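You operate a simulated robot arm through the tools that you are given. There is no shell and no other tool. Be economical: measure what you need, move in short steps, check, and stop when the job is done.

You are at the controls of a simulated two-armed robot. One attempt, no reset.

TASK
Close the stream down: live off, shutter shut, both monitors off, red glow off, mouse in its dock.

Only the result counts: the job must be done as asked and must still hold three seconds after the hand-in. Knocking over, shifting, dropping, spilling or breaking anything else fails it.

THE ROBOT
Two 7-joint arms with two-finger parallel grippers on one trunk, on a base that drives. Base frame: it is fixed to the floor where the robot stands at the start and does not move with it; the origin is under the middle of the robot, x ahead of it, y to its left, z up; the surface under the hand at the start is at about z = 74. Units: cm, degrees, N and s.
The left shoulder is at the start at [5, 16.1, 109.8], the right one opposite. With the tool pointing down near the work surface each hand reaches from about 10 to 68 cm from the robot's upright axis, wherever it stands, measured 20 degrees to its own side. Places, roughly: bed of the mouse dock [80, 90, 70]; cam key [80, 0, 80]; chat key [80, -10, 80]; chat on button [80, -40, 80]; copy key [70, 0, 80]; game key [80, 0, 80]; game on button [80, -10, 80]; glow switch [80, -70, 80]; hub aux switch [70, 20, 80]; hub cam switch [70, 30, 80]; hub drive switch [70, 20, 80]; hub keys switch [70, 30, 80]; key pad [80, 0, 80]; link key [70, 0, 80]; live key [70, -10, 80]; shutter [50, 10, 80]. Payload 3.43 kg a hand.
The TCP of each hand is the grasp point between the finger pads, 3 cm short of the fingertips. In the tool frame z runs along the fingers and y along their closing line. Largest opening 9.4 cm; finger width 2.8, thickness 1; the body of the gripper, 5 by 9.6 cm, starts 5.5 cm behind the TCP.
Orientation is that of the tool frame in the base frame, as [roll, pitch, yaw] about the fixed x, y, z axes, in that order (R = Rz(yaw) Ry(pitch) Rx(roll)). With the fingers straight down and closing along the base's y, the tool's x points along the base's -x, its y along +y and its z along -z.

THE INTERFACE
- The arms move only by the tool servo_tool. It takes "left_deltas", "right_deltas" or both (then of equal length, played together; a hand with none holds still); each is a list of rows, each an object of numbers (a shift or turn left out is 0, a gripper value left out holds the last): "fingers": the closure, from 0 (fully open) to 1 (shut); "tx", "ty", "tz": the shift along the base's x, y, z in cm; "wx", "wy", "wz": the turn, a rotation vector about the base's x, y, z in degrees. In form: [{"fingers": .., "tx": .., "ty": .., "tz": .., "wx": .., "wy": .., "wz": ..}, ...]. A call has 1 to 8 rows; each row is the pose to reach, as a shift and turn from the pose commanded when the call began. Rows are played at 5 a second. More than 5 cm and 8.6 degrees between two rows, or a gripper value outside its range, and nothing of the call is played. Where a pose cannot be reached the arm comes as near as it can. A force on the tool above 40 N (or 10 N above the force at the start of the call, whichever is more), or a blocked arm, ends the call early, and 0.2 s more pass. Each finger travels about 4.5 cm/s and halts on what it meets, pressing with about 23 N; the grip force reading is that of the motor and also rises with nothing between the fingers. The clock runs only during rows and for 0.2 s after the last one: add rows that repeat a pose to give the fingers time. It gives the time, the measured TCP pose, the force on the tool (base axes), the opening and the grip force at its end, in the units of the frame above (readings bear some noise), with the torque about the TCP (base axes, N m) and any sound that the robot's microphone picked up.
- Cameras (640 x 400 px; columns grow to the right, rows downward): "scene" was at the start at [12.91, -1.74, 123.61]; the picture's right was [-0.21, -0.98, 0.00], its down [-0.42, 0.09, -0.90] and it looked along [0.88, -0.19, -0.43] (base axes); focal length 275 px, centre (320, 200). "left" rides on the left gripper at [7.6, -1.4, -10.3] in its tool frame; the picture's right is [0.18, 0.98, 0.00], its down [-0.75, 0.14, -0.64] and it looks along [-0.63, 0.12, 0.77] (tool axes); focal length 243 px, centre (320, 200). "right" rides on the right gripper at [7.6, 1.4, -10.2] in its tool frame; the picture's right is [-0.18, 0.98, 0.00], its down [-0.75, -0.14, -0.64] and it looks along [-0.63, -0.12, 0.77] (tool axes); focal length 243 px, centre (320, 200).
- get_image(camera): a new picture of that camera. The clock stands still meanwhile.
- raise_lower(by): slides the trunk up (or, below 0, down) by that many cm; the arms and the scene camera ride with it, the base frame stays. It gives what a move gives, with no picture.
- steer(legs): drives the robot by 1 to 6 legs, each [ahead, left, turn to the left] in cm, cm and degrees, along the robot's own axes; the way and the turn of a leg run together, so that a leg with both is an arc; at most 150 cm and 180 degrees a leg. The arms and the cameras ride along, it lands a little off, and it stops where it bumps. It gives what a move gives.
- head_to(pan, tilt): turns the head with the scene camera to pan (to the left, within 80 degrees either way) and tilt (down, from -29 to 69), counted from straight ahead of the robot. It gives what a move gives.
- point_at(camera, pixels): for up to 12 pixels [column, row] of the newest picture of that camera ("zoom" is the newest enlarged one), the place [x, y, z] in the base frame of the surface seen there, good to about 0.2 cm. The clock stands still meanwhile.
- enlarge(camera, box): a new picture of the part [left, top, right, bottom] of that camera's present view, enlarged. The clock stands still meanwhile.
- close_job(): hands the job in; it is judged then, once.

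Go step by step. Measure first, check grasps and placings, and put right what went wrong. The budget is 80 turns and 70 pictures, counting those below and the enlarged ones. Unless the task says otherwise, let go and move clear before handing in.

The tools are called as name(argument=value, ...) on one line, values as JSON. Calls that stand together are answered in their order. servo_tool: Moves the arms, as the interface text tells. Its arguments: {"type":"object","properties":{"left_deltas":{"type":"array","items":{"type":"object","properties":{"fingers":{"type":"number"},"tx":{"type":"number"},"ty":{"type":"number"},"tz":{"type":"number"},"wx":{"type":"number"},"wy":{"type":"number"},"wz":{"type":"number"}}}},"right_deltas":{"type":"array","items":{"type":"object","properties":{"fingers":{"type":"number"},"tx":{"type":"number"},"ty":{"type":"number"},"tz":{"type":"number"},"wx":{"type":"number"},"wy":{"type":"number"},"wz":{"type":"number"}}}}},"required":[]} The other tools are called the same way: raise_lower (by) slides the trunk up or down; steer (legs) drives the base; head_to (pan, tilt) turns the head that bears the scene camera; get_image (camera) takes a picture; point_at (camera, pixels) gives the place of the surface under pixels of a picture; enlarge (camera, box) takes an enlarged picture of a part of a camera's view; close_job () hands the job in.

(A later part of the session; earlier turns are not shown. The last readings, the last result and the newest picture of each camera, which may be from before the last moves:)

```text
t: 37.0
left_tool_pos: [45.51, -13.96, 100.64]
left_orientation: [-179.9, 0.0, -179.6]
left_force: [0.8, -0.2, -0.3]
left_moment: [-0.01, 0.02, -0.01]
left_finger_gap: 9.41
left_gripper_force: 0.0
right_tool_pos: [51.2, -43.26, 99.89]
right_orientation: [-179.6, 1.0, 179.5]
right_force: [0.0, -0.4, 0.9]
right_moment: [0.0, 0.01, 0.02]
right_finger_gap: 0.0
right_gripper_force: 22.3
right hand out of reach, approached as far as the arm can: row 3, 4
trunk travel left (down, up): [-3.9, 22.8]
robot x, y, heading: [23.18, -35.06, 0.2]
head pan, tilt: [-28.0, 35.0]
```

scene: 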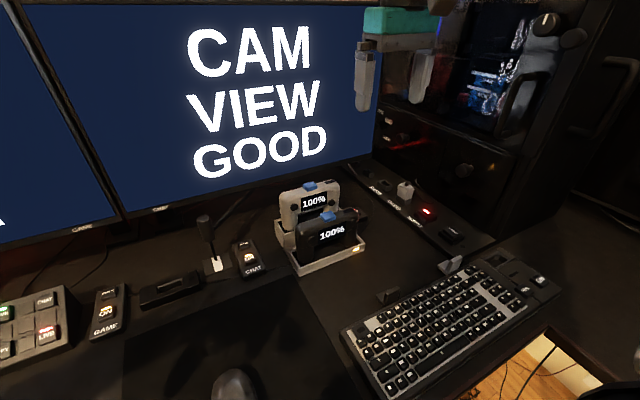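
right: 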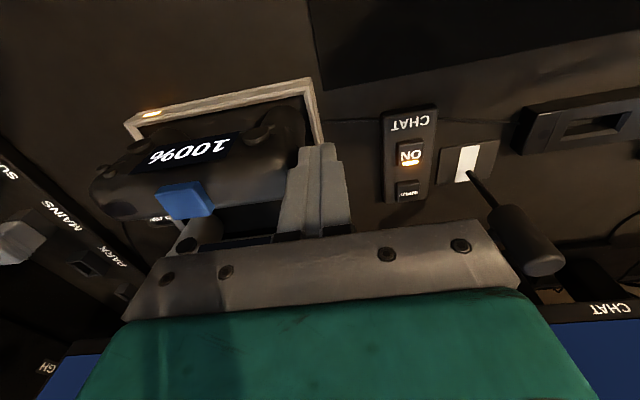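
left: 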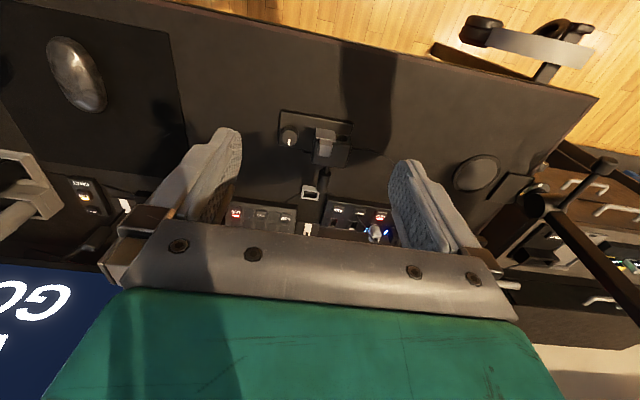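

The right hand is limited to about 17° outside of straight ahead, so from here the left hand should press GAME and LIVE. I'll close the left fingers and go over GAME ON at (76.3,-14.9).

servo_tool(left_deltas=[{"fingers": 1, "tx": 4.5}, {"tx": 9}, {"tx": 13.5}, {"tx": 18}, {"tx": 22.5}, {"tx": 27, "ty": -0.5}, {"tx": 30.8, "ty": -0.9}, {"tx": 30.8, "ty": -0.9}])

servo_tool(left_deltas=[{"tz": -4.5}, {"tz": -9}, {"tz": -13.5}, {"tz": -17}, {"tz": -19}])

get_image(camera="left")

```text
t: 38.8
left_tool_pos: [76.33, -15.06, 100.55]
left_orientation: [-180.0, 0.0, -179.7]
left_force: [0.5, -0.1, -0.2]
left_moment: [0.01, 0.0, 0.01]
left_finger_gap: 0.0
left_gripper_force: 23.1
right_tool_pos: [51.19, -43.48, 99.85]
right_orientation: [-179.3, 0.8, 179.7]
right_force: [0.4, -0.6, -0.6]
right_moment: [-0.01, -0.04, 0.0]
right_finger_gap: 0.0
right_gripper_force: 22.6
trunk travel left (down, up): [-3.9, 22.8]
robot x, y, heading: [23.44, -35.19, 0.1]
head pan, tilt: [-28.0, 35.0]
```

```text
t: 40.0
left_tool_pos: [76.21, -15.0, 81.71]
left_orientation: [180.0, 0.1, -179.7]
left_force: [0.3, 0.1, 0.5]
left_moment: [-0.01, 0.02, -0.04]
left_finger_gap: 0.0
left_gripper_force: 23.1
right_tool_pos: [51.19, -43.43, 99.88]
right_orientation: [-179.4, 0.8, 179.6]
right_force: [-0.2, -0.2, -0.2]
right_moment: [0.0, -0.05, 0.0]
right_finger_gap: 0.0
right_gripper_force: 23.1
trunk travel left (down, up): [-3.9, 22.8]
robot x, y, heading: [23.02, -35.01, 0.5]
head pan, tilt: [-28.0, 35.0]
```

```text
37 pictures are left
```

left: 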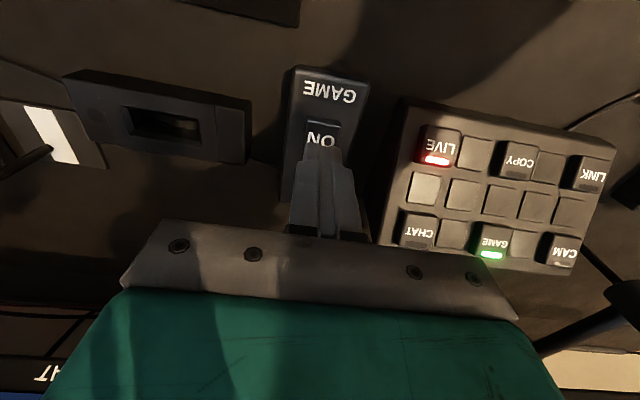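

The fingertips are above the GAME ON button. I'll press down in small steps.

servo_tool(left_deltas=[{"tz": -1, "tx": -0.2}, {"tz": -2, "tx": -0.2}, {"tz": -2.4, "tx": -0.2}, {"tz": -2.8, "tx": -0.2}])

get_image(camera="left")

```text
t: 41.0
left_tool_pos: [75.96, -14.95, 79.05]
left_orientation: [179.9, 0.0, -179.6]
left_force: [-0.5, 1.5, 1.4]
left_moment: [0.01, -0.01, -0.02]
left_finger_gap: 0.0
left_gripper_force: 22.9
right_tool_pos: [51.17, -43.4, 99.82]
right_orientation: [-179.4, 0.8, 179.7]
right_force: [0.3, -0.1, -0.2]
right_moment: [0.0, 0.01, 0.01]
right_finger_gap: 0.0
right_gripper_force: 22.9
trunk travel left (down, up): [-3.9, 22.8]
robot x, y, heading: [23.27, -34.9, 0.5]
head pan, tilt: [-28.0, 35.0]
heard: click
```

```text
36 pictures are left
```

left: 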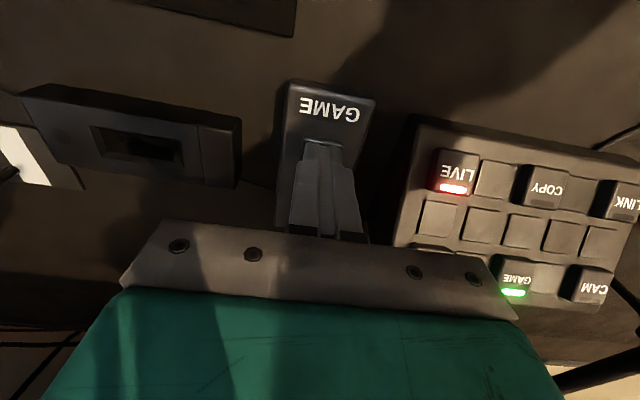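

There was a click. I'll measure the keys in this picture before going to LIVE.

point_at(camera="left", pixels=[[458, 172], [462, 152], [454, 190], [440, 170], [476, 175], [440, 215], [497, 178], [545, 187], [430, 150]])

servo_tool(left_deltas=[{"tz": 3}, {"tz": 6}, {"tz": 7, "ty": 2, "tx": -0.5}, {"tz": 7, "ty": 5, "tx": -1.2}, {"tz": 7, "ty": 7.8, "tx": -1.7}])

get_image(camera="left")

```text
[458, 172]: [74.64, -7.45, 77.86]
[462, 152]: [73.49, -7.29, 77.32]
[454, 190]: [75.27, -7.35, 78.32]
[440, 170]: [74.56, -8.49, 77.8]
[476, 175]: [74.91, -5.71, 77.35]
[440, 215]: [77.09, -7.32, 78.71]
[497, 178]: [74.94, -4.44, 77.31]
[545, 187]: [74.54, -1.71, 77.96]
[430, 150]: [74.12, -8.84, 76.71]
```

```text
t: 42.2
left_tool_pos: [74.53, -7.18, 85.86]
left_orientation: [180.0, 0.0, -179.7]
left_force: [-0.2, -0.8, -0.4]
left_moment: [0.02, 0.02, -0.01]
left_finger_gap: 0.0
left_gripper_force: 23.7
right_tool_pos: [51.12, -43.43, 99.88]
right_orientation: [-179.4, 0.8, 179.8]
right_force: [-0.7, -0.4, 0.5]
right_moment: [0.04, -0.05, -0.02]
right_finger_gap: 0.01
right_gripper_force: 23.0
trunk travel left (down, up): [-3.9, 22.8]
robot x, y, heading: [23.38, -35.71, 0.2]
head pan, tilt: [-28.0, 35.0]
```

```text
35 pictures are left
```

left: 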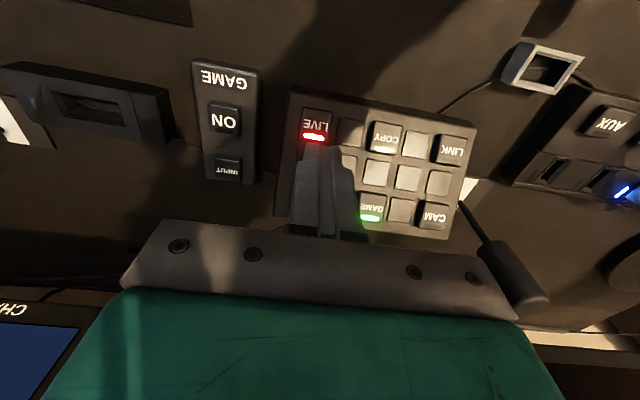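

GAME's ON light is out. LIVE is centred at (74.6,-7.1,77.9) on a sloping pad; I'll press slightly to its near side to keep off the key behind.

servo_tool(left_deltas=[{"tx": -0.6, "tz": -2.5}, {"tx": -0.6, "tz": -4}, {"tx": -0.6, "tz": -4.6}, {"tx": -0.6, "tz": -5.2}, {"tx": -0.6, "tz": -5.6}])

get_image(camera="left")

```text
t: 43.4
left_tool_pos: [73.84, -7.22, 80.42]
left_orientation: [-180.0, 0.4, -179.6]
left_force: [-1.6, 1.1, 13.3]
left_moment: [0.02, -0.15, 0.02]
left_finger_gap: 0.0
left_gripper_force: 22.9
right_tool_pos: [51.18, -43.4, 99.96]
right_orientation: [-179.5, 0.9, 179.7]
right_force: [0.0, 0.1, -0.2]
right_moment: [0.02, 0.01, 0.0]
right_finger_gap: 0.03
right_gripper_force: 22.9
trunk travel left (down, up): [-3.9, 22.8]
robot x, y, heading: [23.21, -34.98, 0.4]
head pan, tilt: [-28.0, 35.0]
heard: click
```

```text
34 pictures are left
```

left: 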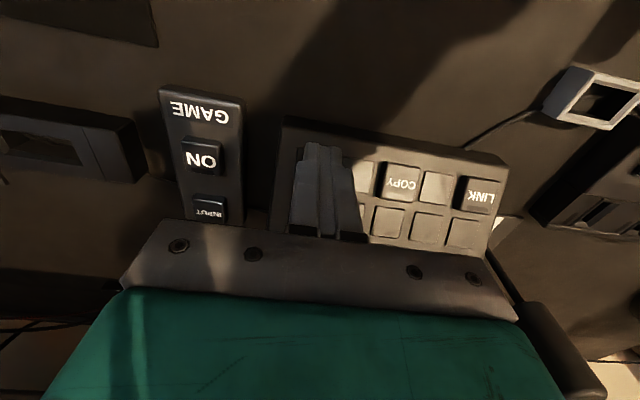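

A click with 13 N. I'll rise and check the LIVE light, and move the hand back towards the camera device.

servo_tool(left_deltas=[{"tz": 4}, {"tz": 8}, {"tz": 13}, {"tz": 18}])

get_image(camera="left")

head_to(pan=30, tilt=40)

get_image(camera="scene")

```text
t: 44.4
left_tool_pos: [73.89, -7.09, 98.12]
left_orientation: [-180.0, 0.0, -179.6]
left_force: [-0.1, -0.3, 0.5]
left_moment: [0.01, -0.01, 0.0]
left_finger_gap: 0.0
left_gripper_force: 22.9
right_tool_pos: [51.17, -43.31, 99.87]
right_orientation: [-179.4, 0.9, 179.6]
right_force: [-0.2, 0.3, 0.6]
right_moment: [-0.02, 0.01, 0.04]
right_finger_gap: 0.01
right_gripper_force: 22.5
trunk travel left (down, up): [-3.9, 22.8]
robot x, y, heading: [23.36, -35.08, 0.6]
head pan, tilt: [-28.0, 35.0]
```

```text
33 pictures are left
```

left: 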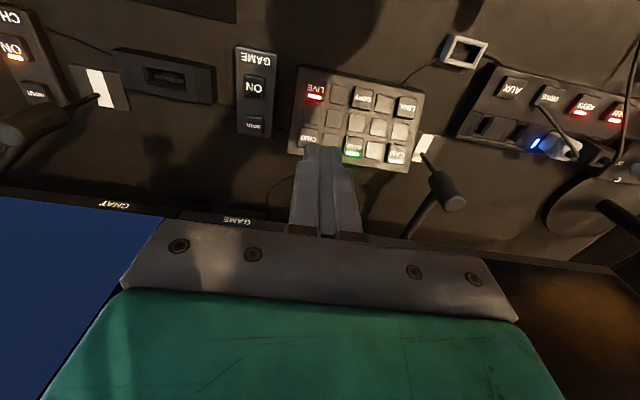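

```text
t: 45.7
left_tool_pos: [73.75, -7.08, 98.01]
left_orientation: [179.9, 0.0, -179.6]
left_force: [-0.3, -0.3, -1.1]
left_moment: [-0.01, 0.0, -0.01]
left_finger_gap: 0.0
left_gripper_force: 23.7
right_tool_pos: [51.23, -43.38, 99.73]
right_orientation: [-179.4, 0.7, 179.6]
right_force: [-0.6, 0.1, -0.4]
right_moment: [0.02, -0.01, 0.0]
right_finger_gap: 0.02
right_gripper_force: 23.3
trunk travel left (down, up): [-3.9, 22.8]
robot x, y, heading: [23.49, -34.98, 0.5]
head pan, tilt: [30.0, 40.0]
```

```text
32 pictures are left
```

scene: 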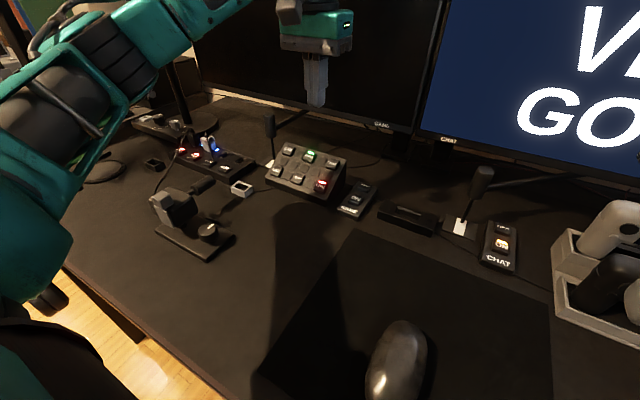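

LIVE is still red at (315,97), so the short press didn't end it; it may need a hold. GAME monitor is off. I'll press LIVE again and hold it a while.

servo_tool(left_deltas=[{"tz": -4.5}, {"tz": -9}, {"tz": -13}, {"tz": -16}])

servo_tool(left_deltas=[{"tz": -1, "tx": 0.3}, {"tz": -1.6, "tx": 0.3}, {"tz": -1.8, "tx": 0.3}, {"tz": -1.8, "tx": 0.3}, {"tz": -1.8, "tx": 0.3}, {"tz": -1.8, "tx": 0.3}, {"tz": -1.8, "tx": 0.3}, {"tz": -1.8, "tx": 0.3}])

servo_tool(left_deltas=[{"tz": 0}, {"tz": 0}, {"tz": 0}, {"tz": 0}, {"tz": 0}, {"tz": 0}, {"tz": 0}, {"tz": 0}])

servo_tool(left_deltas=[{"tz": 4}, {"tz": 8}, {"tz": 13}, {"tz": 18}])

enlarge(camera="left", box=[210, 30, 530, 230])

```text
t: 46.7
left_tool_pos: [73.79, -7.2, 82.05]
left_orientation: [-180.0, 0.0, -179.8]
left_force: [-0.1, -0.4, 0.0]
left_moment: [-0.03, -0.02, 0.0]
left_finger_gap: 0.02
left_gripper_force: 23.0
right_tool_pos: [51.29, -43.5, 99.94]
right_orientation: [-179.3, 0.8, 179.7]
right_force: [-0.2, 0.5, 0.7]
right_moment: [-0.01, -0.01, 0.04]
right_finger_gap: 0.0
right_gripper_force: 22.8
trunk travel left (down, up): [-3.9, 22.8]
robot x, y, heading: [23.15, -34.99, 0.4]
head pan, tilt: [30.0, 40.0]
```

```text
t: 48.5
left_tool_pos: [73.95, -6.99, 80.5]
left_orientation: [180.0, 0.2, -179.6]
left_force: [-1.7, 0.6, 13.0]
left_moment: [0.0, -0.14, 0.01]
left_finger_gap: 0.01
left_gripper_force: 23.2
right_tool_pos: [51.05, -43.46, 99.8]
right_orientation: [-179.5, 0.9, 179.5]
right_force: [-0.4, 0.3, -0.4]
right_moment: [0.02, -0.01, -0.03]
right_finger_gap: 0.0
right_gripper_force: 22.6
trunk travel left (down, up): [-3.9, 22.8]
robot x, y, heading: [23.16, -34.94, 0.4]
head pan, tilt: [30.0, 40.0]
heard: click
```

```text
t: 50.3
left_tool_pos: [73.86, -7.11, 80.54]
left_orientation: [-180.0, 0.0, -179.6]
left_force: [-3.1, -0.6, 12.3]
left_moment: [-0.03, -0.05, -0.01]
left_finger_gap: 0.02
left_gripper_force: 23.0
right_tool_pos: [51.13, -43.37, 99.86]
right_orientation: [-179.5, 1.0, 179.6]
right_force: [0.8, 0.3, 0.8]
right_moment: [-0.02, 0.01, 0.02]
right_finger_gap: 0.0
right_gripper_force: 22.2
trunk travel left (down, up): [-3.9, 22.8]
robot x, y, heading: [23.67, -35.0, 0.4]
head pan, tilt: [30.0, 40.0]
```

```text
t: 51.3
left_tool_pos: [74.0, -6.78, 98.37]
left_orientation: [-179.9, 0.0, -179.5]
left_force: [-0.4, 0.5, -0.1]
left_moment: [0.0, 0.0, 0.02]
left_finger_gap: 0.01
left_gripper_force: 23.2
right_tool_pos: [51.24, -43.31, 99.81]
right_orientation: [-179.4, 1.0, 179.5]
right_force: [-0.1, 0.4, 1.0]
right_moment: [0.01, 0.01, 0.03]
right_finger_gap: 0.0
right_gripper_force: 22.8
trunk travel left (down, up): [-3.9, 22.8]
robot x, y, heading: [23.32, -34.69, 0.5]
head pan, tilt: [30.0, 40.0]
```

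```text
2.00 times, centred on (370, 130) of left
```

zoom: 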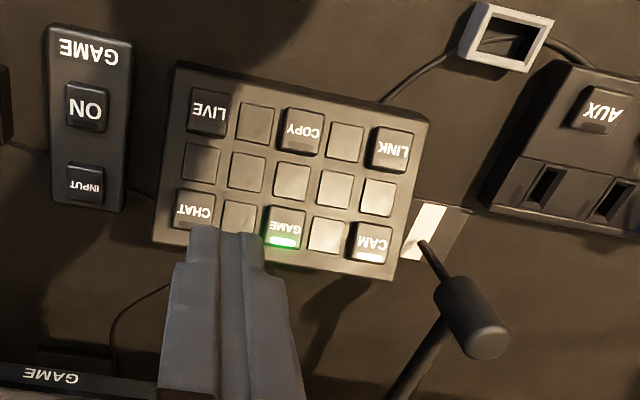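

LIVE is dark now. Next the shutter: I'll zoom on the small camera at (190,220) of the scene.

enlarge(camera="scene", box=[110, 150, 270, 270])

point_at(camera="zoom", pixels=[[390, 310], [390, 345], [260, 200], [290, 225], [200, 225], [300, 180], [200, 200], [350, 300], [430, 320], [250, 270], [480, 340], [380, 410]])

```text
3.33 times, centred on (190, 210) of scene
```

zoom: 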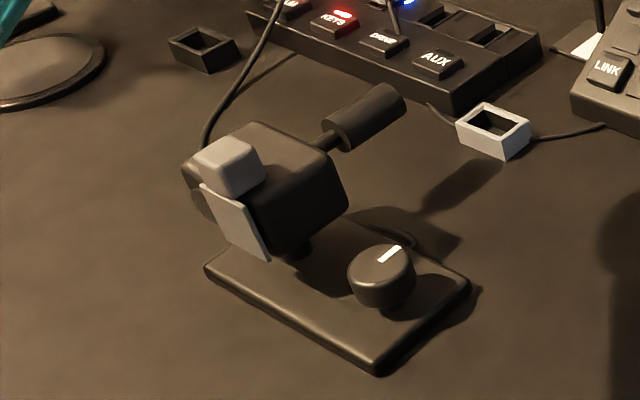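

```text
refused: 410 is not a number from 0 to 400
```

The front has a grey plate with a grey grip block beside the lens. I'll measure its parts.

point_at(camera="zoom", pixels=[[225, 150], [215, 175], [250, 175], [240, 225], [215, 200], [262, 255], [198, 205], [190, 180], [310, 170], [250, 135], [320, 210], [340, 290]])

servo_tool(left_deltas=[{"tx": -4, "ty": 2}, {"tx": -8, "ty": 4}, {"tx": -12, "ty": 6}, {"tx": -16, "ty": 8}, {"tx": -20, "ty": 10}, {"tx": -24, "ty": 12}, {"tx": -28, "ty": 14}, {"tx": -32, "ty": 16}])

servo_tool(left_deltas=[{"tx": -4, "ty": 0.5}, {"tx": -8, "ty": 1}, {"tx": -10, "ty": 1}])

get_image(camera="left")

```text
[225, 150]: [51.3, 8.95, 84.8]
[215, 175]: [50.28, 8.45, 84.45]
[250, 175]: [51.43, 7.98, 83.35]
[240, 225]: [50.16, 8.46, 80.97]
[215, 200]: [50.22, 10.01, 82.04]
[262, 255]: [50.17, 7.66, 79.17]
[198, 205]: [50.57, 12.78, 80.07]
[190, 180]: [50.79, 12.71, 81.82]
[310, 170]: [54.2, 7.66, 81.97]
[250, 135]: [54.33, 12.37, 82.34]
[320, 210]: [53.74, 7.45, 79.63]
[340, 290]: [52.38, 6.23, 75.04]
```

```text
t: 53.1
left_tool_pos: [50.78, 2.43, 96.66]
left_orientation: [-177.0, 0.1, 178.6]
left_force: [0.3, 0.2, 0.6]
left_moment: [-0.03, 0.02, -0.02]
left_finger_gap: 0.01
left_gripper_force: 23.1
left hand out of reach, approached as far as the arm can: row 6, 7, 8
right_tool_pos: [51.26, -43.31, 99.82]
right_orientation: [-179.4, 0.8, 179.6]
right_force: [-0.6, 0.1, -0.8]
right_moment: [0.0, 0.0, -0.02]
right_finger_gap: 0.0
right_gripper_force: 22.4
trunk travel left (down, up): [-3.9, 22.8]
robot x, y, heading: [23.27, -34.97, 0.5]
head pan, tilt: [30.0, 40.0]
```

```text
t: 53.9
left_tool_pos: [41.33, 3.48, 96.96]
left_orientation: [-177.1, 0.1, 178.5]
left_force: [-0.1, 1.0, -0.8]
left_moment: [0.0, 0.02, 0.0]
left_finger_gap: 0.01
left_gripper_force: 23.7
left hand out of reach, approached as far as the arm can: row 1
right_tool_pos: [51.27, -43.4, 99.8]
right_orientation: [-179.5, 0.8, 179.6]
right_force: [-0.5, -0.4, -0.2]
right_moment: [-0.02, 0.01, 0.01]
right_finger_gap: 0.0
right_gripper_force: 23.6
trunk travel left (down, up): [-3.9, 22.8]
robot x, y, heading: [23.17, -35.4, 0.4]
head pan, tilt: [30.0, 40.0]
```

```text
29 pictures are left
```

left: 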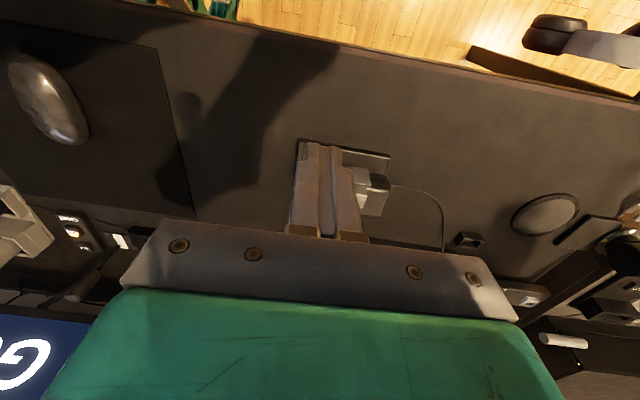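

The shutter block is at (51,8.5,84.5) with plate at x≈50; the lens sits at y≈12.8. The arms' limits call for moving left, so I'll drive 15 cm left, which also brings CHAT in reach of the right hand.

steer(legs=[[0, 15, 0]])

servo_tool(right_deltas=[{"tx": 4, "ty": -2.5}, {"tx": 8, "ty": -5}, {"tx": 12, "ty": -7.5}, {"tx": 16, "ty": -10}, {"tx": 20, "ty": -12}, {"tx": 23, "ty": -13.5}, {"tx": 25.8, "ty": -13.5}])

head_to(pan=45, tilt=45)

get_image(camera="scene")

```text
t: 55.8
left_tool_pos: [41.06, 18.27, 96.93]
left_orientation: [-177.0, 0.1, 178.8]
left_force: [-0.3, 0.3, -0.5]
left_moment: [-0.03, 0.03, -0.01]
left_finger_gap: 0.0
left_gripper_force: 23.6
right_tool_pos: [51.11, -28.59, 99.84]
right_orientation: [-179.5, 0.8, 179.7]
right_force: [-0.3, 0.4, 0.1]
right_moment: [0.01, 0.03, -0.01]
right_finger_gap: 0.0
right_gripper_force: 22.9
trunk travel left (down, up): [-3.9, 22.8]
robot x, y, heading: [23.09, -19.98, 0.5]
head pan, tilt: [30.0, 40.0]
```

```text
t: 57.4
left_tool_pos: [41.18, 18.19, 97.04]
left_orientation: [-177.0, -0.1, 178.7]
left_force: [-0.5, 0.3, -0.9]
left_moment: [0.02, 0.01, 0.01]
left_finger_gap: 0.0
left_gripper_force: 23.1
right_tool_pos: [76.96, -42.27, 99.51]
right_orientation: [-179.4, 0.9, 179.7]
right_force: [-0.2, -0.3, 0.2]
right_moment: [0.02, 0.01, 0.02]
right_finger_gap: 0.0
right_gripper_force: 23.2
trunk travel left (down, up): [-3.9, 22.8]
robot x, y, heading: [23.37, -20.67, 0.6]
head pan, tilt: [30.0, 40.0]
```

```text
t: 58.2
left_tool_pos: [41.22, 18.19, 96.85]
left_orientation: [-177.1, 0.1, 178.7]
left_force: [0.0, 0.2, 0.1]
left_moment: [0.02, 0.0, 0.01]
left_finger_gap: 0.01
left_gripper_force: 22.8
right_tool_pos: [76.79, -42.23, 99.63]
right_orientation: [-179.3, 1.0, 179.6]
right_force: [-0.2, 0.3, 0.7]
right_moment: [0.01, -0.01, 0.02]
right_finger_gap: 0.0
right_gripper_force: 22.8
trunk travel left (down, up): [-3.9, 22.8]
robot x, y, heading: [23.1, -20.69, 0.1]
head pan, tilt: [45.0, 45.0]
```

```text
28 pictures are left
```

scene: 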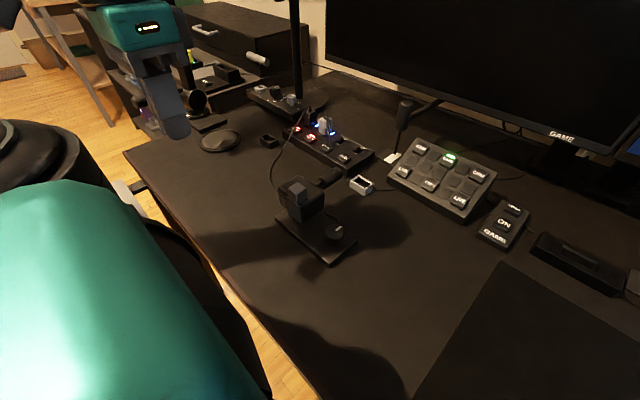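

CHAT: I'll lower the right hand partway and check the mic clearance.

servo_tool(right_deltas=[{"tz": -3}, {"tz": -6, "ty": 0.2}, {"tz": -9, "ty": 0.2}])

get_image(camera="right")

point_at(camera="right", pixels=[[320, 150], [440, 170], [460, 200], [470, 215], [400, 130]])

```text
t: 59.0
left_tool_pos: [41.11, 18.23, 96.94]
left_orientation: [-177.0, 0.1, 178.8]
left_force: [-0.3, 0.7, 0.6]
left_moment: [0.01, 0.01, -0.01]
left_finger_gap: 0.0
left_gripper_force: 23.4
right_tool_pos: [76.94, -41.99, 90.46]
right_orientation: [-179.4, 0.9, 179.6]
right_force: [0.6, -0.4, 0.2]
right_moment: [-0.01, 0.0, -0.01]
right_finger_gap: 0.0
right_gripper_force: 23.0
trunk travel left (down, up): [-3.9, 22.8]
robot x, y, heading: [23.26, -20.42, 0.3]
head pan, tilt: [45.0, 45.0]
```

```text
27 pictures are left
```

right: 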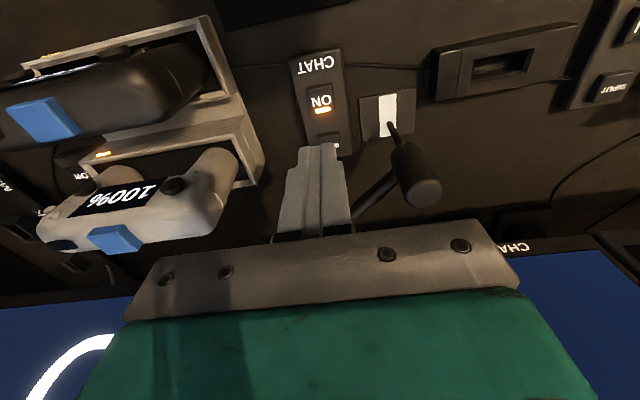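

```text
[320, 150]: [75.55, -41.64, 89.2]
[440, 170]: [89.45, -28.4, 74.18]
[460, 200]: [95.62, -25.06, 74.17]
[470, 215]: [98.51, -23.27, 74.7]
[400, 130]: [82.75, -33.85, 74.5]
```

I'll check the mic head at (420,185) against my gripper's left edge (y≈-37.2).

point_at(camera="right", pixels=[[418, 190], [402, 155], [432, 190], [405, 200], [395, 140], [365, 205], [230, 160], [323, 100], [320, 90]])

```text
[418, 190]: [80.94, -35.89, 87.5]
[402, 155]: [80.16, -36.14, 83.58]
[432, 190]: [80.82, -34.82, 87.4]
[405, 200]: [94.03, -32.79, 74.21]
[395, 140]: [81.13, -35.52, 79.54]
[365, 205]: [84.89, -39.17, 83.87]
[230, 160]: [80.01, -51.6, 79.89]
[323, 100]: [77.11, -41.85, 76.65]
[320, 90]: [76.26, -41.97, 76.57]
```

The mic head reaches y≈-36.5 at z≤88; my gripper's edge will be at -37.4 with x up to 79. I'll press CHAT ON slightly near-side.

servo_tool(right_deltas=[{"tx": -0.5, "ty": -0.25}, {"tx": -0.5, "ty": -0.25, "tz": -4}, {"tx": -0.5, "ty": -0.25, "tz": -8}, {"tx": -0.5, "ty": -0.25, "tz": -10}, {"tx": -0.5, "ty": -0.25, "tz": -10.8}, {"tx": -0.5, "ty": -0.25, "tz": -11.3}, {"tx": -0.5, "ty": -0.25, "tz": -11.6}])

get_image(camera="right")

```text
t: 60.6
left_tool_pos: [41.13, 18.11, 96.89]
left_orientation: [-177.0, 0.2, 178.7]
left_force: [0.7, 0.3, 0.2]
left_moment: [-0.02, 0.01, -0.01]
left_finger_gap: 0.0
left_gripper_force: 23.2
right_tool_pos: [75.45, -42.82, 79.75]
right_orientation: [-179.5, 0.9, 179.5]
right_force: [0.3, 0.1, -0.3]
right_moment: [0.02, 0.01, 0.01]
right_finger_gap: 0.0
right_gripper_force: 22.7
right hand out of reach, approached as far as the arm can: row 4, 5, 6, 7
trunk travel left (down, up): [-3.9, 22.8]
robot x, y, heading: [23.04, -20.58, 0.3]
head pan, tilt: [45.0, 45.0]
```

```text
26 pictures are left
```

right: 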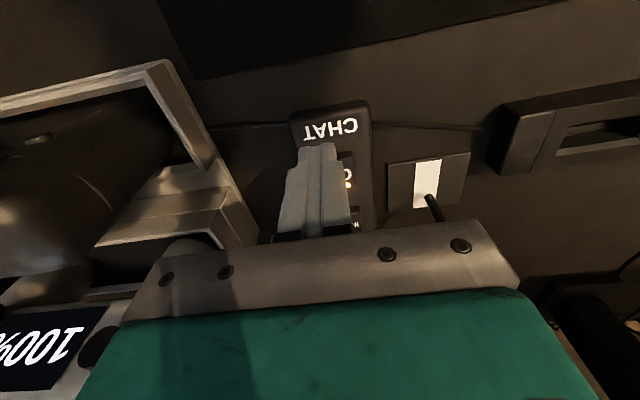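

The arm's inward limit stops it 1 cm short. I'll rise, shift the base 6 cm left and come back down.

servo_tool(right_deltas=[{"tz": 4}, {"tz": 8}, {"tz": 13}, {"tz": 18}])

steer(legs=[[0, 6, 0]])

servo_tool(right_deltas=[{"ty": -2.5}, {"ty": -4.5, "tx": 0.5}])

```text
t: 61.6
left_tool_pos: [41.18, 18.31, 96.93]
left_orientation: [-177.0, 0.1, 178.7]
left_force: [0.6, 0.3, -0.9]
left_moment: [0.01, 0.0, -0.04]
left_finger_gap: 0.02
left_gripper_force: 23.1
right_tool_pos: [75.11, -42.54, 97.77]
right_orientation: [-179.4, 0.8, 179.7]
right_force: [0.4, 0.0, -0.1]
right_moment: [-0.01, 0.01, 0.0]
right_finger_gap: 0.0
right_gripper_force: 22.7
trunk travel left (down, up): [-3.9, 22.8]
robot x, y, heading: [23.08, -20.45, 0.5]
head pan, tilt: [45.0, 45.0]
```

```text
t: 62.8
left_tool_pos: [41.04, 24.22, 96.86]
left_orientation: [-177.0, 0.0, 178.6]
left_force: [-0.3, 0.2, -0.1]
left_moment: [-0.01, 0.01, -0.02]
left_finger_gap: 0.0
left_gripper_force: 23.4
right_tool_pos: [75.03, -36.6, 97.76]
right_orientation: [-179.4, 0.8, 179.6]
right_force: [0.6, 0.3, -0.2]
right_moment: [0.0, 0.0, 0.0]
right_finger_gap: 0.0
right_gripper_force: 23.2
trunk travel left (down, up): [-3.9, 22.8]
robot x, y, heading: [22.96, -14.47, 0.5]
head pan, tilt: [45.0, 45.0]
```

```text
t: 63.4
left_tool_pos: [41.1, 24.37, 96.86]
left_orientation: [-177.1, 0.0, 178.6]
left_force: [0.0, -0.2, 0.1]
left_moment: [0.0, 0.0, 0.0]
left_finger_gap: 0.01
left_gripper_force: 23.3
right_tool_pos: [75.71, -41.1, 97.74]
right_orientation: [-179.5, 0.8, 179.6]
right_force: [0.2, -0.4, -0.2]
right_moment: [0.0, -0.01, -0.04]
right_finger_gap: 0.01
right_gripper_force: 23.0
trunk travel left (down, up): [-3.9, 22.8]
robot x, y, heading: [23.52, -14.48, 0.3]
head pan, tilt: [45.0, 45.0]
```

Now I'll go to (76.6,-42.2) and come down to press.

servo_tool(right_deltas=[{"tx": 0.9, "ty": -1.1}, {"tx": 0.9, "ty": -1.1, "tz": -4.5}, {"tx": 0.9, "ty": -1.1, "tz": -9}, {"tx": 0.9, "ty": -1.1, "tz": -13.5}, {"tx": 0.9, "ty": -1.1, "tz": -17}, {"tx": 0.9, "ty": -1.1, "tz": -18}, {"tx": 0.9, "ty": -1.1, "tz": -18.5}, {"tx": 0.9, "ty": -1.1, "tz": -18.8}])

get_image(camera="right")

```text
t: 65.2
left_tool_pos: [41.21, 24.03, 96.95]
left_orientation: [-177.0, 0.1, 178.5]
left_force: [-0.4, 0.2, 0.5]
left_moment: [-0.01, -0.03, 0.02]
left_finger_gap: 0.01
left_gripper_force: 23.6
right_tool_pos: [76.39, -42.19, 78.88]
right_orientation: [-179.5, 0.9, 179.5]
right_force: [-1.1, 0.2, 2.9]
right_moment: [0.02, 0.07, -0.01]
right_finger_gap: 0.0
right_gripper_force: 22.8
trunk travel left (down, up): [-3.9, 22.8]
robot x, y, heading: [22.9, -13.98, 0.5]
head pan, tilt: [45.0, 45.0]
heard: click
```

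```text
25 pictures are left
```

right: 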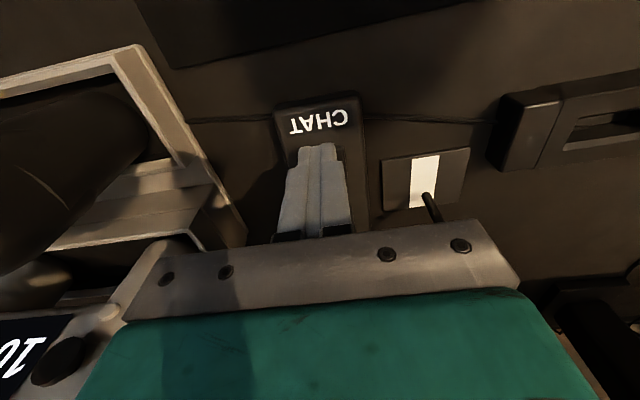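

CHAT clicked. I'll lift the right hand back out of the way and zoom on the shutter with the scene camera.

servo_tool(right_deltas=[{"tz": 4}, {"tz": 8}, {"tz": 13}, {"tz": 18}, {"tz": 20, "tx": -4}, {"tz": 20, "tx": -8}, {"tz": 20, "tx": -12}, {"tz": 20, "tx": -16}], left_deltas=[{"wx": -1.5, "wz": 0.7}, {"wx": -3, "wz": 1.4}, {"wx": -3, "wz": 1.4}, {"wx": -3, "wz": 1.4}, {"wx": -3, "wz": 1.4}, {"wx": -3, "wz": 1.4}, {"wx": -3, "wz": 1.4, "fingers": 0.5}, {"wx": -3, "wz": 1.4, "fingers": 0.5}])

enlarge(camera="scene", box=[240, 120, 480, 270])

get_image(camera="left")

```text
t: 67.0
left_tool_pos: [41.18, 24.26, 97.04]
left_orientation: [-174.1, 0.0, 180.0]
left_force: [-0.3, 0.5, 0.0]
left_moment: [0.01, 0.0, 0.02]
left_finger_gap: 4.71
left_gripper_force: 0.2
right_tool_pos: [60.69, -42.29, 98.59]
right_orientation: [-179.4, 0.9, 179.6]
right_force: [0.1, 0.4, -0.6]
right_moment: [0.03, -0.04, -0.01]
right_finger_gap: 0.01
right_gripper_force: 22.5
trunk travel left (down, up): [-3.9, 22.8]
robot x, y, heading: [22.84, -14.29, 0.3]
head pan, tilt: [45.0, 45.0]
```

```text
2.67 times, centred on (360, 195) of scene
```

zoom: 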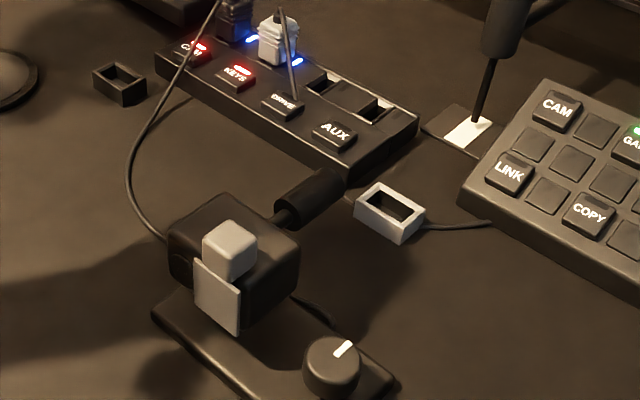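

```text
23 pictures are left
```

left: 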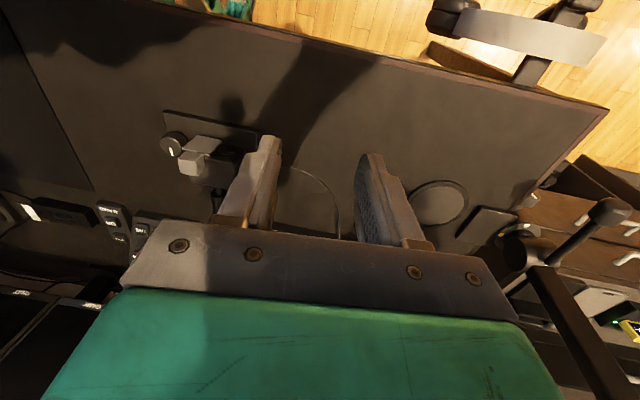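

The roll went the wrong way (-174), which I'll fix with wx +6. I'll zoom the left camera on the shutter at (200,150).

enlarge(camera="left", box=[140, 90, 300, 190])

point_at(camera="zoom", pixels=[[190, 290], [180, 235], [215, 230], [150, 290], [225, 300], [240, 185], [330, 225], [300, 280], [130, 220], [370, 230], [280, 340], [215, 260]])

```text
4.00 times, centred on (220, 140) of left
```

zoom: 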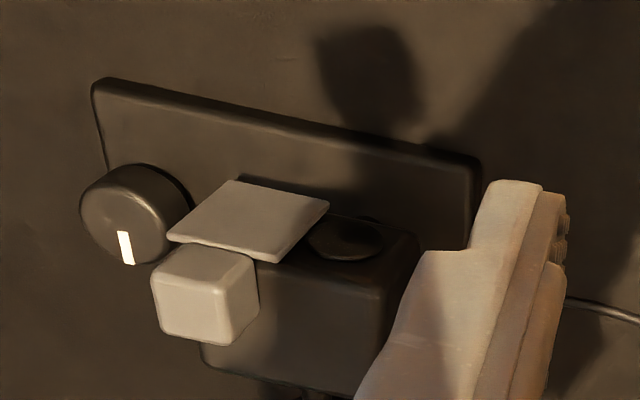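

```text
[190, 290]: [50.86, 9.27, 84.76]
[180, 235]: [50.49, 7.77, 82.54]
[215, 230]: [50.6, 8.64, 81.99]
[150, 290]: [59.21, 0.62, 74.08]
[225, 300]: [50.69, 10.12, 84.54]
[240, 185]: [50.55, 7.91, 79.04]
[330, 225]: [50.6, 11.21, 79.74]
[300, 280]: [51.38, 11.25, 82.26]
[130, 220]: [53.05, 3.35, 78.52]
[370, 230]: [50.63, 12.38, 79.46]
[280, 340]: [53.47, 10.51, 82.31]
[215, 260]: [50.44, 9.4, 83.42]
```

The lens is at y≈11.8; the plate and block are centred at y≈9.1 (block z 82.5–84.8), so it slides about +2.7 in y. I'll bring the left hand over the block, half open.

servo_tool(left_deltas=[{"wx": 3, "tx": 2.4, "ty": -3.8}, {"wx": 6, "tx": 4.8, "ty": -7.6}, {"wx": 6, "tx": 7.2, "ty": -11.4}, {"wx": 6, "tx": 9.8, "ty": -15.2}, {"wx": 6, "tx": 9.8, "ty": -15.2, "tz": -3.5}, {"wx": 6, "tx": 9.8, "ty": -15.2, "tz": -7}, {"wx": 6, "tx": 9.8, "ty": -15.2, "tz": -7}])

enlarge(camera="left", box=[200, 80, 440, 230])

```text
t: 68.6
left_tool_pos: [50.82, 9.02, 89.67]
left_orientation: [179.9, 0.0, -180.0]
left_force: [0.7, 0.1, -0.2]
left_moment: [-0.01, 0.0, -0.02]
left_finger_gap: 4.71
left_gripper_force: 0.1
right_tool_pos: [60.62, -42.3, 98.59]
right_orientation: [-179.3, 0.8, 179.5]
right_force: [0.5, -0.4, -0.4]
right_moment: [0.0, -0.01, -0.02]
right_finger_gap: 0.0
right_gripper_force: 22.8
trunk travel left (down, up): [-3.9, 22.8]
robot x, y, heading: [23.2, -14.61, 0.4]
head pan, tilt: [45.0, 45.0]
```

```text
2.67 times, centred on (320, 155) of left
```

zoom: 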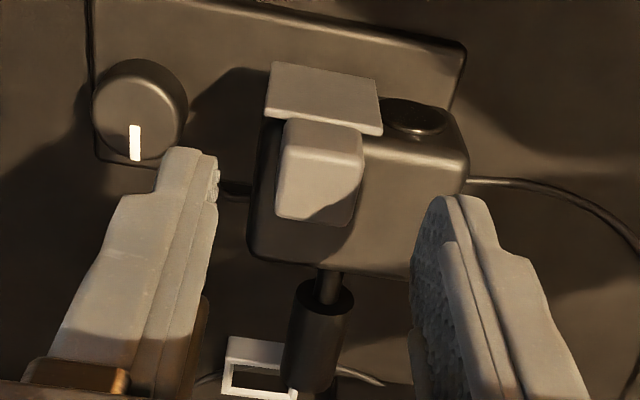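

The fingers straddle the block well. I'll lower to TCP z≈86.1 and close.

servo_tool(left_deltas=[{"tz": -2, "fingers": 0.5}, {"tz": -3.5, "fingers": 0.5}, {"tz": -3.5, "fingers": 0.7}, {"tz": -3.5, "fingers": 0.72}, {"tz": -3.5, "fingers": 1}, {"tz": -3.5, "fingers": 1}])

enlarge(camera="left", box=[200, 80, 440, 230])

```text
t: 70.0
left_tool_pos: [50.58, 9.05, 86.26]
left_orientation: [179.8, 0.1, -180.0]
left_force: [0.9, 4.8, 0.5]
left_moment: [0.06, -0.01, 0.05]
left_finger_gap: 2.18
left_gripper_force: 22.9
right_tool_pos: [60.66, -42.16, 98.57]
right_orientation: [-179.4, 0.9, 179.7]
right_force: [1.1, -0.3, 0.4]
right_moment: [-0.01, 0.02, -0.01]
right_finger_gap: 0.0
right_gripper_force: 22.9
trunk travel left (down, up): [-3.9, 22.8]
robot x, y, heading: [23.21, -14.51, 0.3]
head pan, tilt: [45.0, 45.0]
```

```text
2.67 times, centred on (320, 155) of left
```

zoom: 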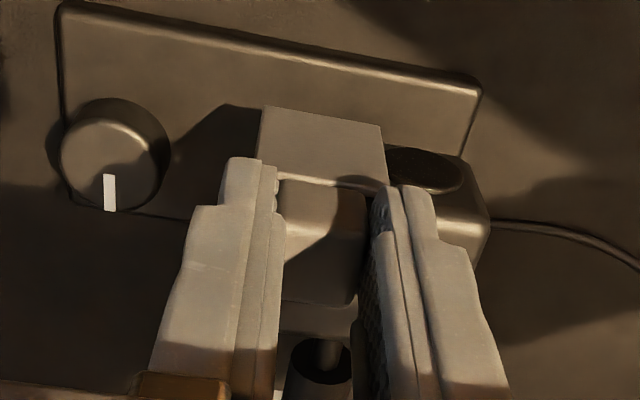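

Block gripped (gap 2.18). I'll slide it +y in small steps.

servo_tool(left_deltas=[{"ty": 0.5}, {"ty": 1.0}, {"ty": 1.5}, {"ty": 2.0}, {"ty": 2.3}])

enlarge(camera="left", box=[200, 80, 440, 230])

```text
t: 71.2
left_tool_pos: [50.91, 11.21, 86.36]
left_orientation: [179.9, 0.1, -180.0]
left_force: [0.0, 0.8, 0.8]
left_moment: [0.25, 0.27, 0.01]
left_finger_gap: 2.16
left_gripper_force: 22.7
right_tool_pos: [60.71, -42.25, 98.61]
right_orientation: [-179.4, 0.8, 179.6]
right_force: [0.7, -0.5, -0.1]
right_moment: [0.04, 0.01, -0.01]
right_finger_gap: 0.01
right_gripper_force: 22.8
trunk travel left (down, up): [-3.9, 22.8]
robot x, y, heading: [22.93, -14.14, 0.5]
head pan, tilt: [45.0, 45.0]
```

```text
2.67 times, centred on (320, 155) of left
```

zoom: 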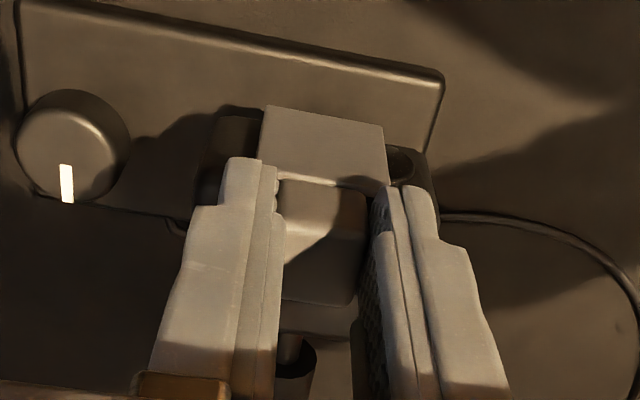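

The plate slides and the base stays; some of the lens still shows at (400,160). I'll go on 0.9 more.

servo_tool(left_deltas=[{"ty": 0.3}, {"ty": 0.6}, {"ty": 0.9}, {"ty": 0.9}])

enlarge(camera="left", box=[200, 80, 440, 230])

```text
t: 72.2
left_tool_pos: [50.81, 12.21, 86.46]
left_orientation: [180.0, 0.1, 179.9]
left_force: [1.4, -0.4, -0.6]
left_moment: [0.13, 0.18, 0.07]
left_finger_gap: 2.2
left_gripper_force: 22.8
right_tool_pos: [60.67, -42.22, 98.58]
right_orientation: [-179.5, 0.8, 179.6]
right_force: [-0.3, -0.1, 1.1]
right_moment: [0.01, 0.03, 0.0]
right_finger_gap: 0.0
right_gripper_force: 22.4
trunk travel left (down, up): [-3.9, 22.8]
robot x, y, heading: [22.88, -14.59, 0.3]
head pan, tilt: [45.0, 45.0]
```

```text
2.67 times, centred on (320, 155) of left
```

zoom: 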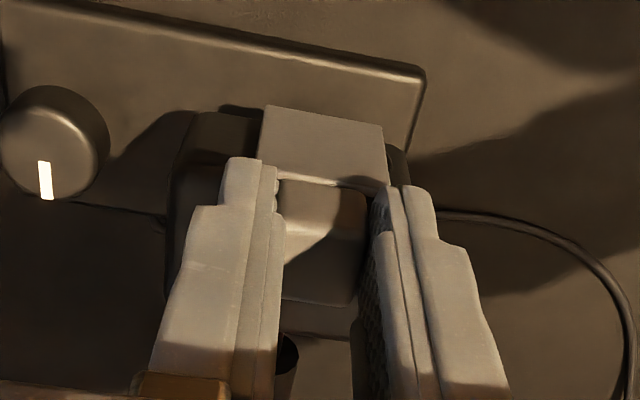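

The lens is covered. I'll nudge a little more to find the end stop.

servo_tool(left_deltas=[{"ty": 0.2}, {"ty": 0.4}, {"ty": 0.4}])

```text
t: 73.0
left_tool_pos: [50.94, 12.45, 86.46]
left_orientation: [-180.0, 0.2, 179.9]
left_force: [1.3, -0.8, -0.5]
left_moment: [-0.06, 0.11, 0.04]
left_finger_gap: 2.15
left_gripper_force: 23.4
right_tool_pos: [60.62, -42.34, 98.64]
right_orientation: [-179.5, 0.8, 179.6]
right_force: [0.0, 0.6, -0.8]
right_moment: [-0.02, 0.0, 0.01]
right_finger_gap: 0.0
right_gripper_force: 23.1
trunk travel left (down, up): [-3.9, 22.8]
robot x, y, heading: [23.16, -14.27, 0.2]
head pan, tilt: [45.0, 45.0]
```

No strong resistance. I'll open, rise and look.

servo_tool(left_deltas=[{"fingers": 0.6}, {"fingers": 0.5}, {"fingers": 0.5}, {"tz": 3}, {"tz": 7}, {"tz": 11}, {"tz": 14, "ty": 4}, {"tz": 14, "ty": 8}])

enlarge(camera="left", box=[140, 70, 380, 220])

get_image(camera="scene")

```text
t: 74.8
left_tool_pos: [50.76, 20.81, 98.98]
left_orientation: [-179.9, -3.7, 179.7]
left_force: [0.8, 0.9, 2.2]
left_moment: [-0.05, -0.05, 0.03]
left_finger_gap: 4.68
left_gripper_force: 0.1
right_tool_pos: [60.74, -42.24, 98.53]
right_orientation: [-179.4, 0.9, 179.6]
right_force: [0.9, 0.3, -0.6]
right_moment: [0.02, 0.05, -0.03]
right_finger_gap: 0.02
right_gripper_force: 22.5
trunk travel left (down, up): [-3.9, 22.8]
robot x, y, heading: [23.26, -14.41, 0.1]
head pan, tilt: [45.0, 45.0]
```

```text
2.67 times, centred on (260, 145) of left
```

zoom: 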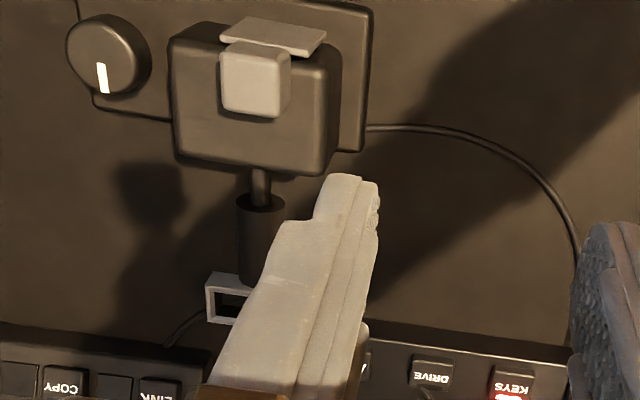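

```text
16 pictures are left
```

scene: 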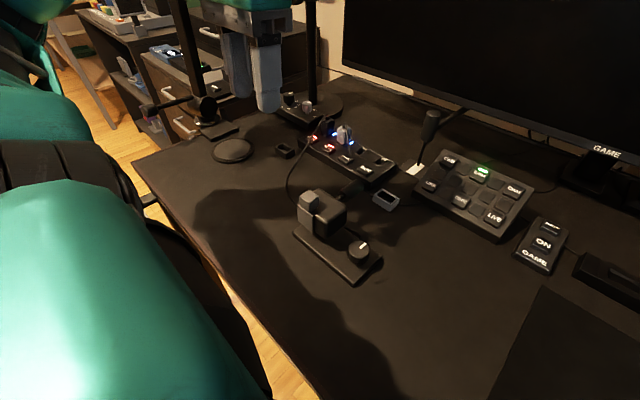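

I'll measure the block, plate and body to confirm the plate covers the lens.

point_at(camera="zoom", pixels=[[228, 75], [255, 80], [285, 80], [225, 40], [322, 42], [270, 30], [180, 80], [328, 90], [305, 65], [335, 60], [270, 108]])

enlarge(camera="scene", box=[260, 160, 400, 290])

```text
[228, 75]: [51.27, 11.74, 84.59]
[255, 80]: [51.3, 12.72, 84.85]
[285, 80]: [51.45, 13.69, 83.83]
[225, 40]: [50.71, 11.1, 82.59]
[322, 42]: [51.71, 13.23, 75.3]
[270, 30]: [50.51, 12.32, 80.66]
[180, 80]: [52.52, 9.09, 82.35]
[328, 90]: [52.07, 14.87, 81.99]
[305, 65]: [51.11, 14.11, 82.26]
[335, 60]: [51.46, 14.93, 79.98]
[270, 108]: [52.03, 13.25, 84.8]
```

```text
3.08 times, centred on (330, 225) of scene
```

zoom: 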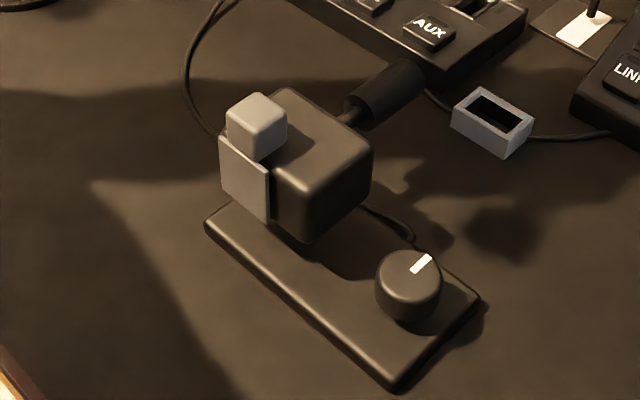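

The body seems about 1 cm further in +y than before. I'll check whether the knob and base moved.

point_at(camera="zoom", pixels=[[410, 280], [421, 264], [398, 385], [208, 222], [478, 298], [300, 160], [300, 210], [345, 160], [240, 160], [265, 190], [255, 115], [490, 120]])

enlarge(camera="left", box=[100, 40, 340, 190])

point_at(camera="zoom", pixels=[[220, 115], [205, 150], [300, 160], [410, 120], [430, 180], [440, 210], [470, 110], [200, 190]])

```text
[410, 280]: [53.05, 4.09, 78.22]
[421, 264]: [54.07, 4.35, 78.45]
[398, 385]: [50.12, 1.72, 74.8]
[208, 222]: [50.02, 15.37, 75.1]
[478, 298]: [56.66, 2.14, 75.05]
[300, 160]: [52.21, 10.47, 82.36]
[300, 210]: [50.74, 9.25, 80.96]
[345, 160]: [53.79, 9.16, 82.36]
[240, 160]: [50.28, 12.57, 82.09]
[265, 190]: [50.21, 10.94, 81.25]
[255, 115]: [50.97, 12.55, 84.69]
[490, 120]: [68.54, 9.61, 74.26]
```

```text
2.67 times, centred on (220, 115) of left
```

zoom: 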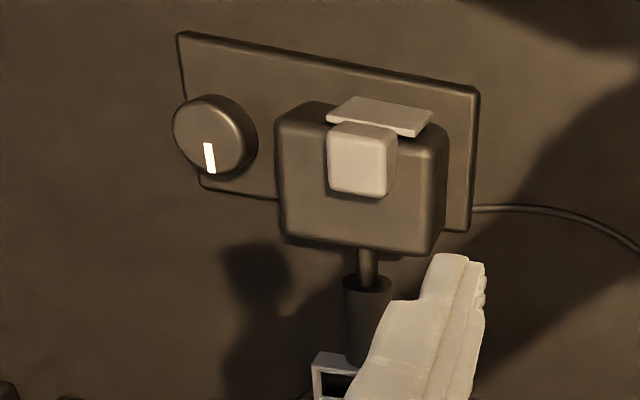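

```text
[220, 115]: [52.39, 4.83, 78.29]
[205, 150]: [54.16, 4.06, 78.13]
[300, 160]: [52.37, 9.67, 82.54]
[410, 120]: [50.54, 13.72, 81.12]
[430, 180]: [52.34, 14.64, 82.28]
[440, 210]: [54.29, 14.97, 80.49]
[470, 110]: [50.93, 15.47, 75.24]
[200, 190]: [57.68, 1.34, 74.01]
```

The knob moved from y≈3.4 to ≈4.2, so the whole device was dragged about 0.9 cm in +y. I'll measure the faces exactly before pushing it back by its body.

point_at(camera="scene", pixels=[[336, 225], [341, 220], [333, 231], [358, 249], [359, 250], [309, 209]])

point_at(camera="zoom", pixels=[[437, 180], [438, 220], [434, 160], [440, 195], [213, 135], [476, 150]])

servo_tool(left_deltas=[{"fingers": 1}, {"fingers": 1}, {"fingers": 1}])

```text
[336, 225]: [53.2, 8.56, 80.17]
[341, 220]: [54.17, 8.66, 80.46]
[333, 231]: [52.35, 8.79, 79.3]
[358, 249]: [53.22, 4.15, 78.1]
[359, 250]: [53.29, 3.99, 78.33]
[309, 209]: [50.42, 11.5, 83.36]
```

```text
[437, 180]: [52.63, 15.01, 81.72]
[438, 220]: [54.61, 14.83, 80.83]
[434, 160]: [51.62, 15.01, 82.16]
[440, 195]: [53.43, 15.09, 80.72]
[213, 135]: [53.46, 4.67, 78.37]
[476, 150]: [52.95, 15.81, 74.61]
```

```text
t: 75.6
left_tool_pos: [50.67, 20.87, 100.47]
left_orientation: [-179.9, 0.1, -180.0]
left_force: [0.7, -0.3, 0.9]
left_moment: [0.01, -0.02, 0.0]
left_finger_gap: 0.0
left_gripper_force: 19.9
right_tool_pos: [60.72, -42.2, 98.64]
right_orientation: [-179.5, 0.8, 179.6]
right_force: [-0.9, -0.4, 0.7]
right_moment: [0.0, -0.02, -0.01]
right_finger_gap: 0.0
right_gripper_force: 23.3
trunk travel left (down, up): [-3.9, 22.8]
robot x, y, heading: [22.77, -14.03, 0.4]
head pan, tilt: [45.0, 45.0]
```

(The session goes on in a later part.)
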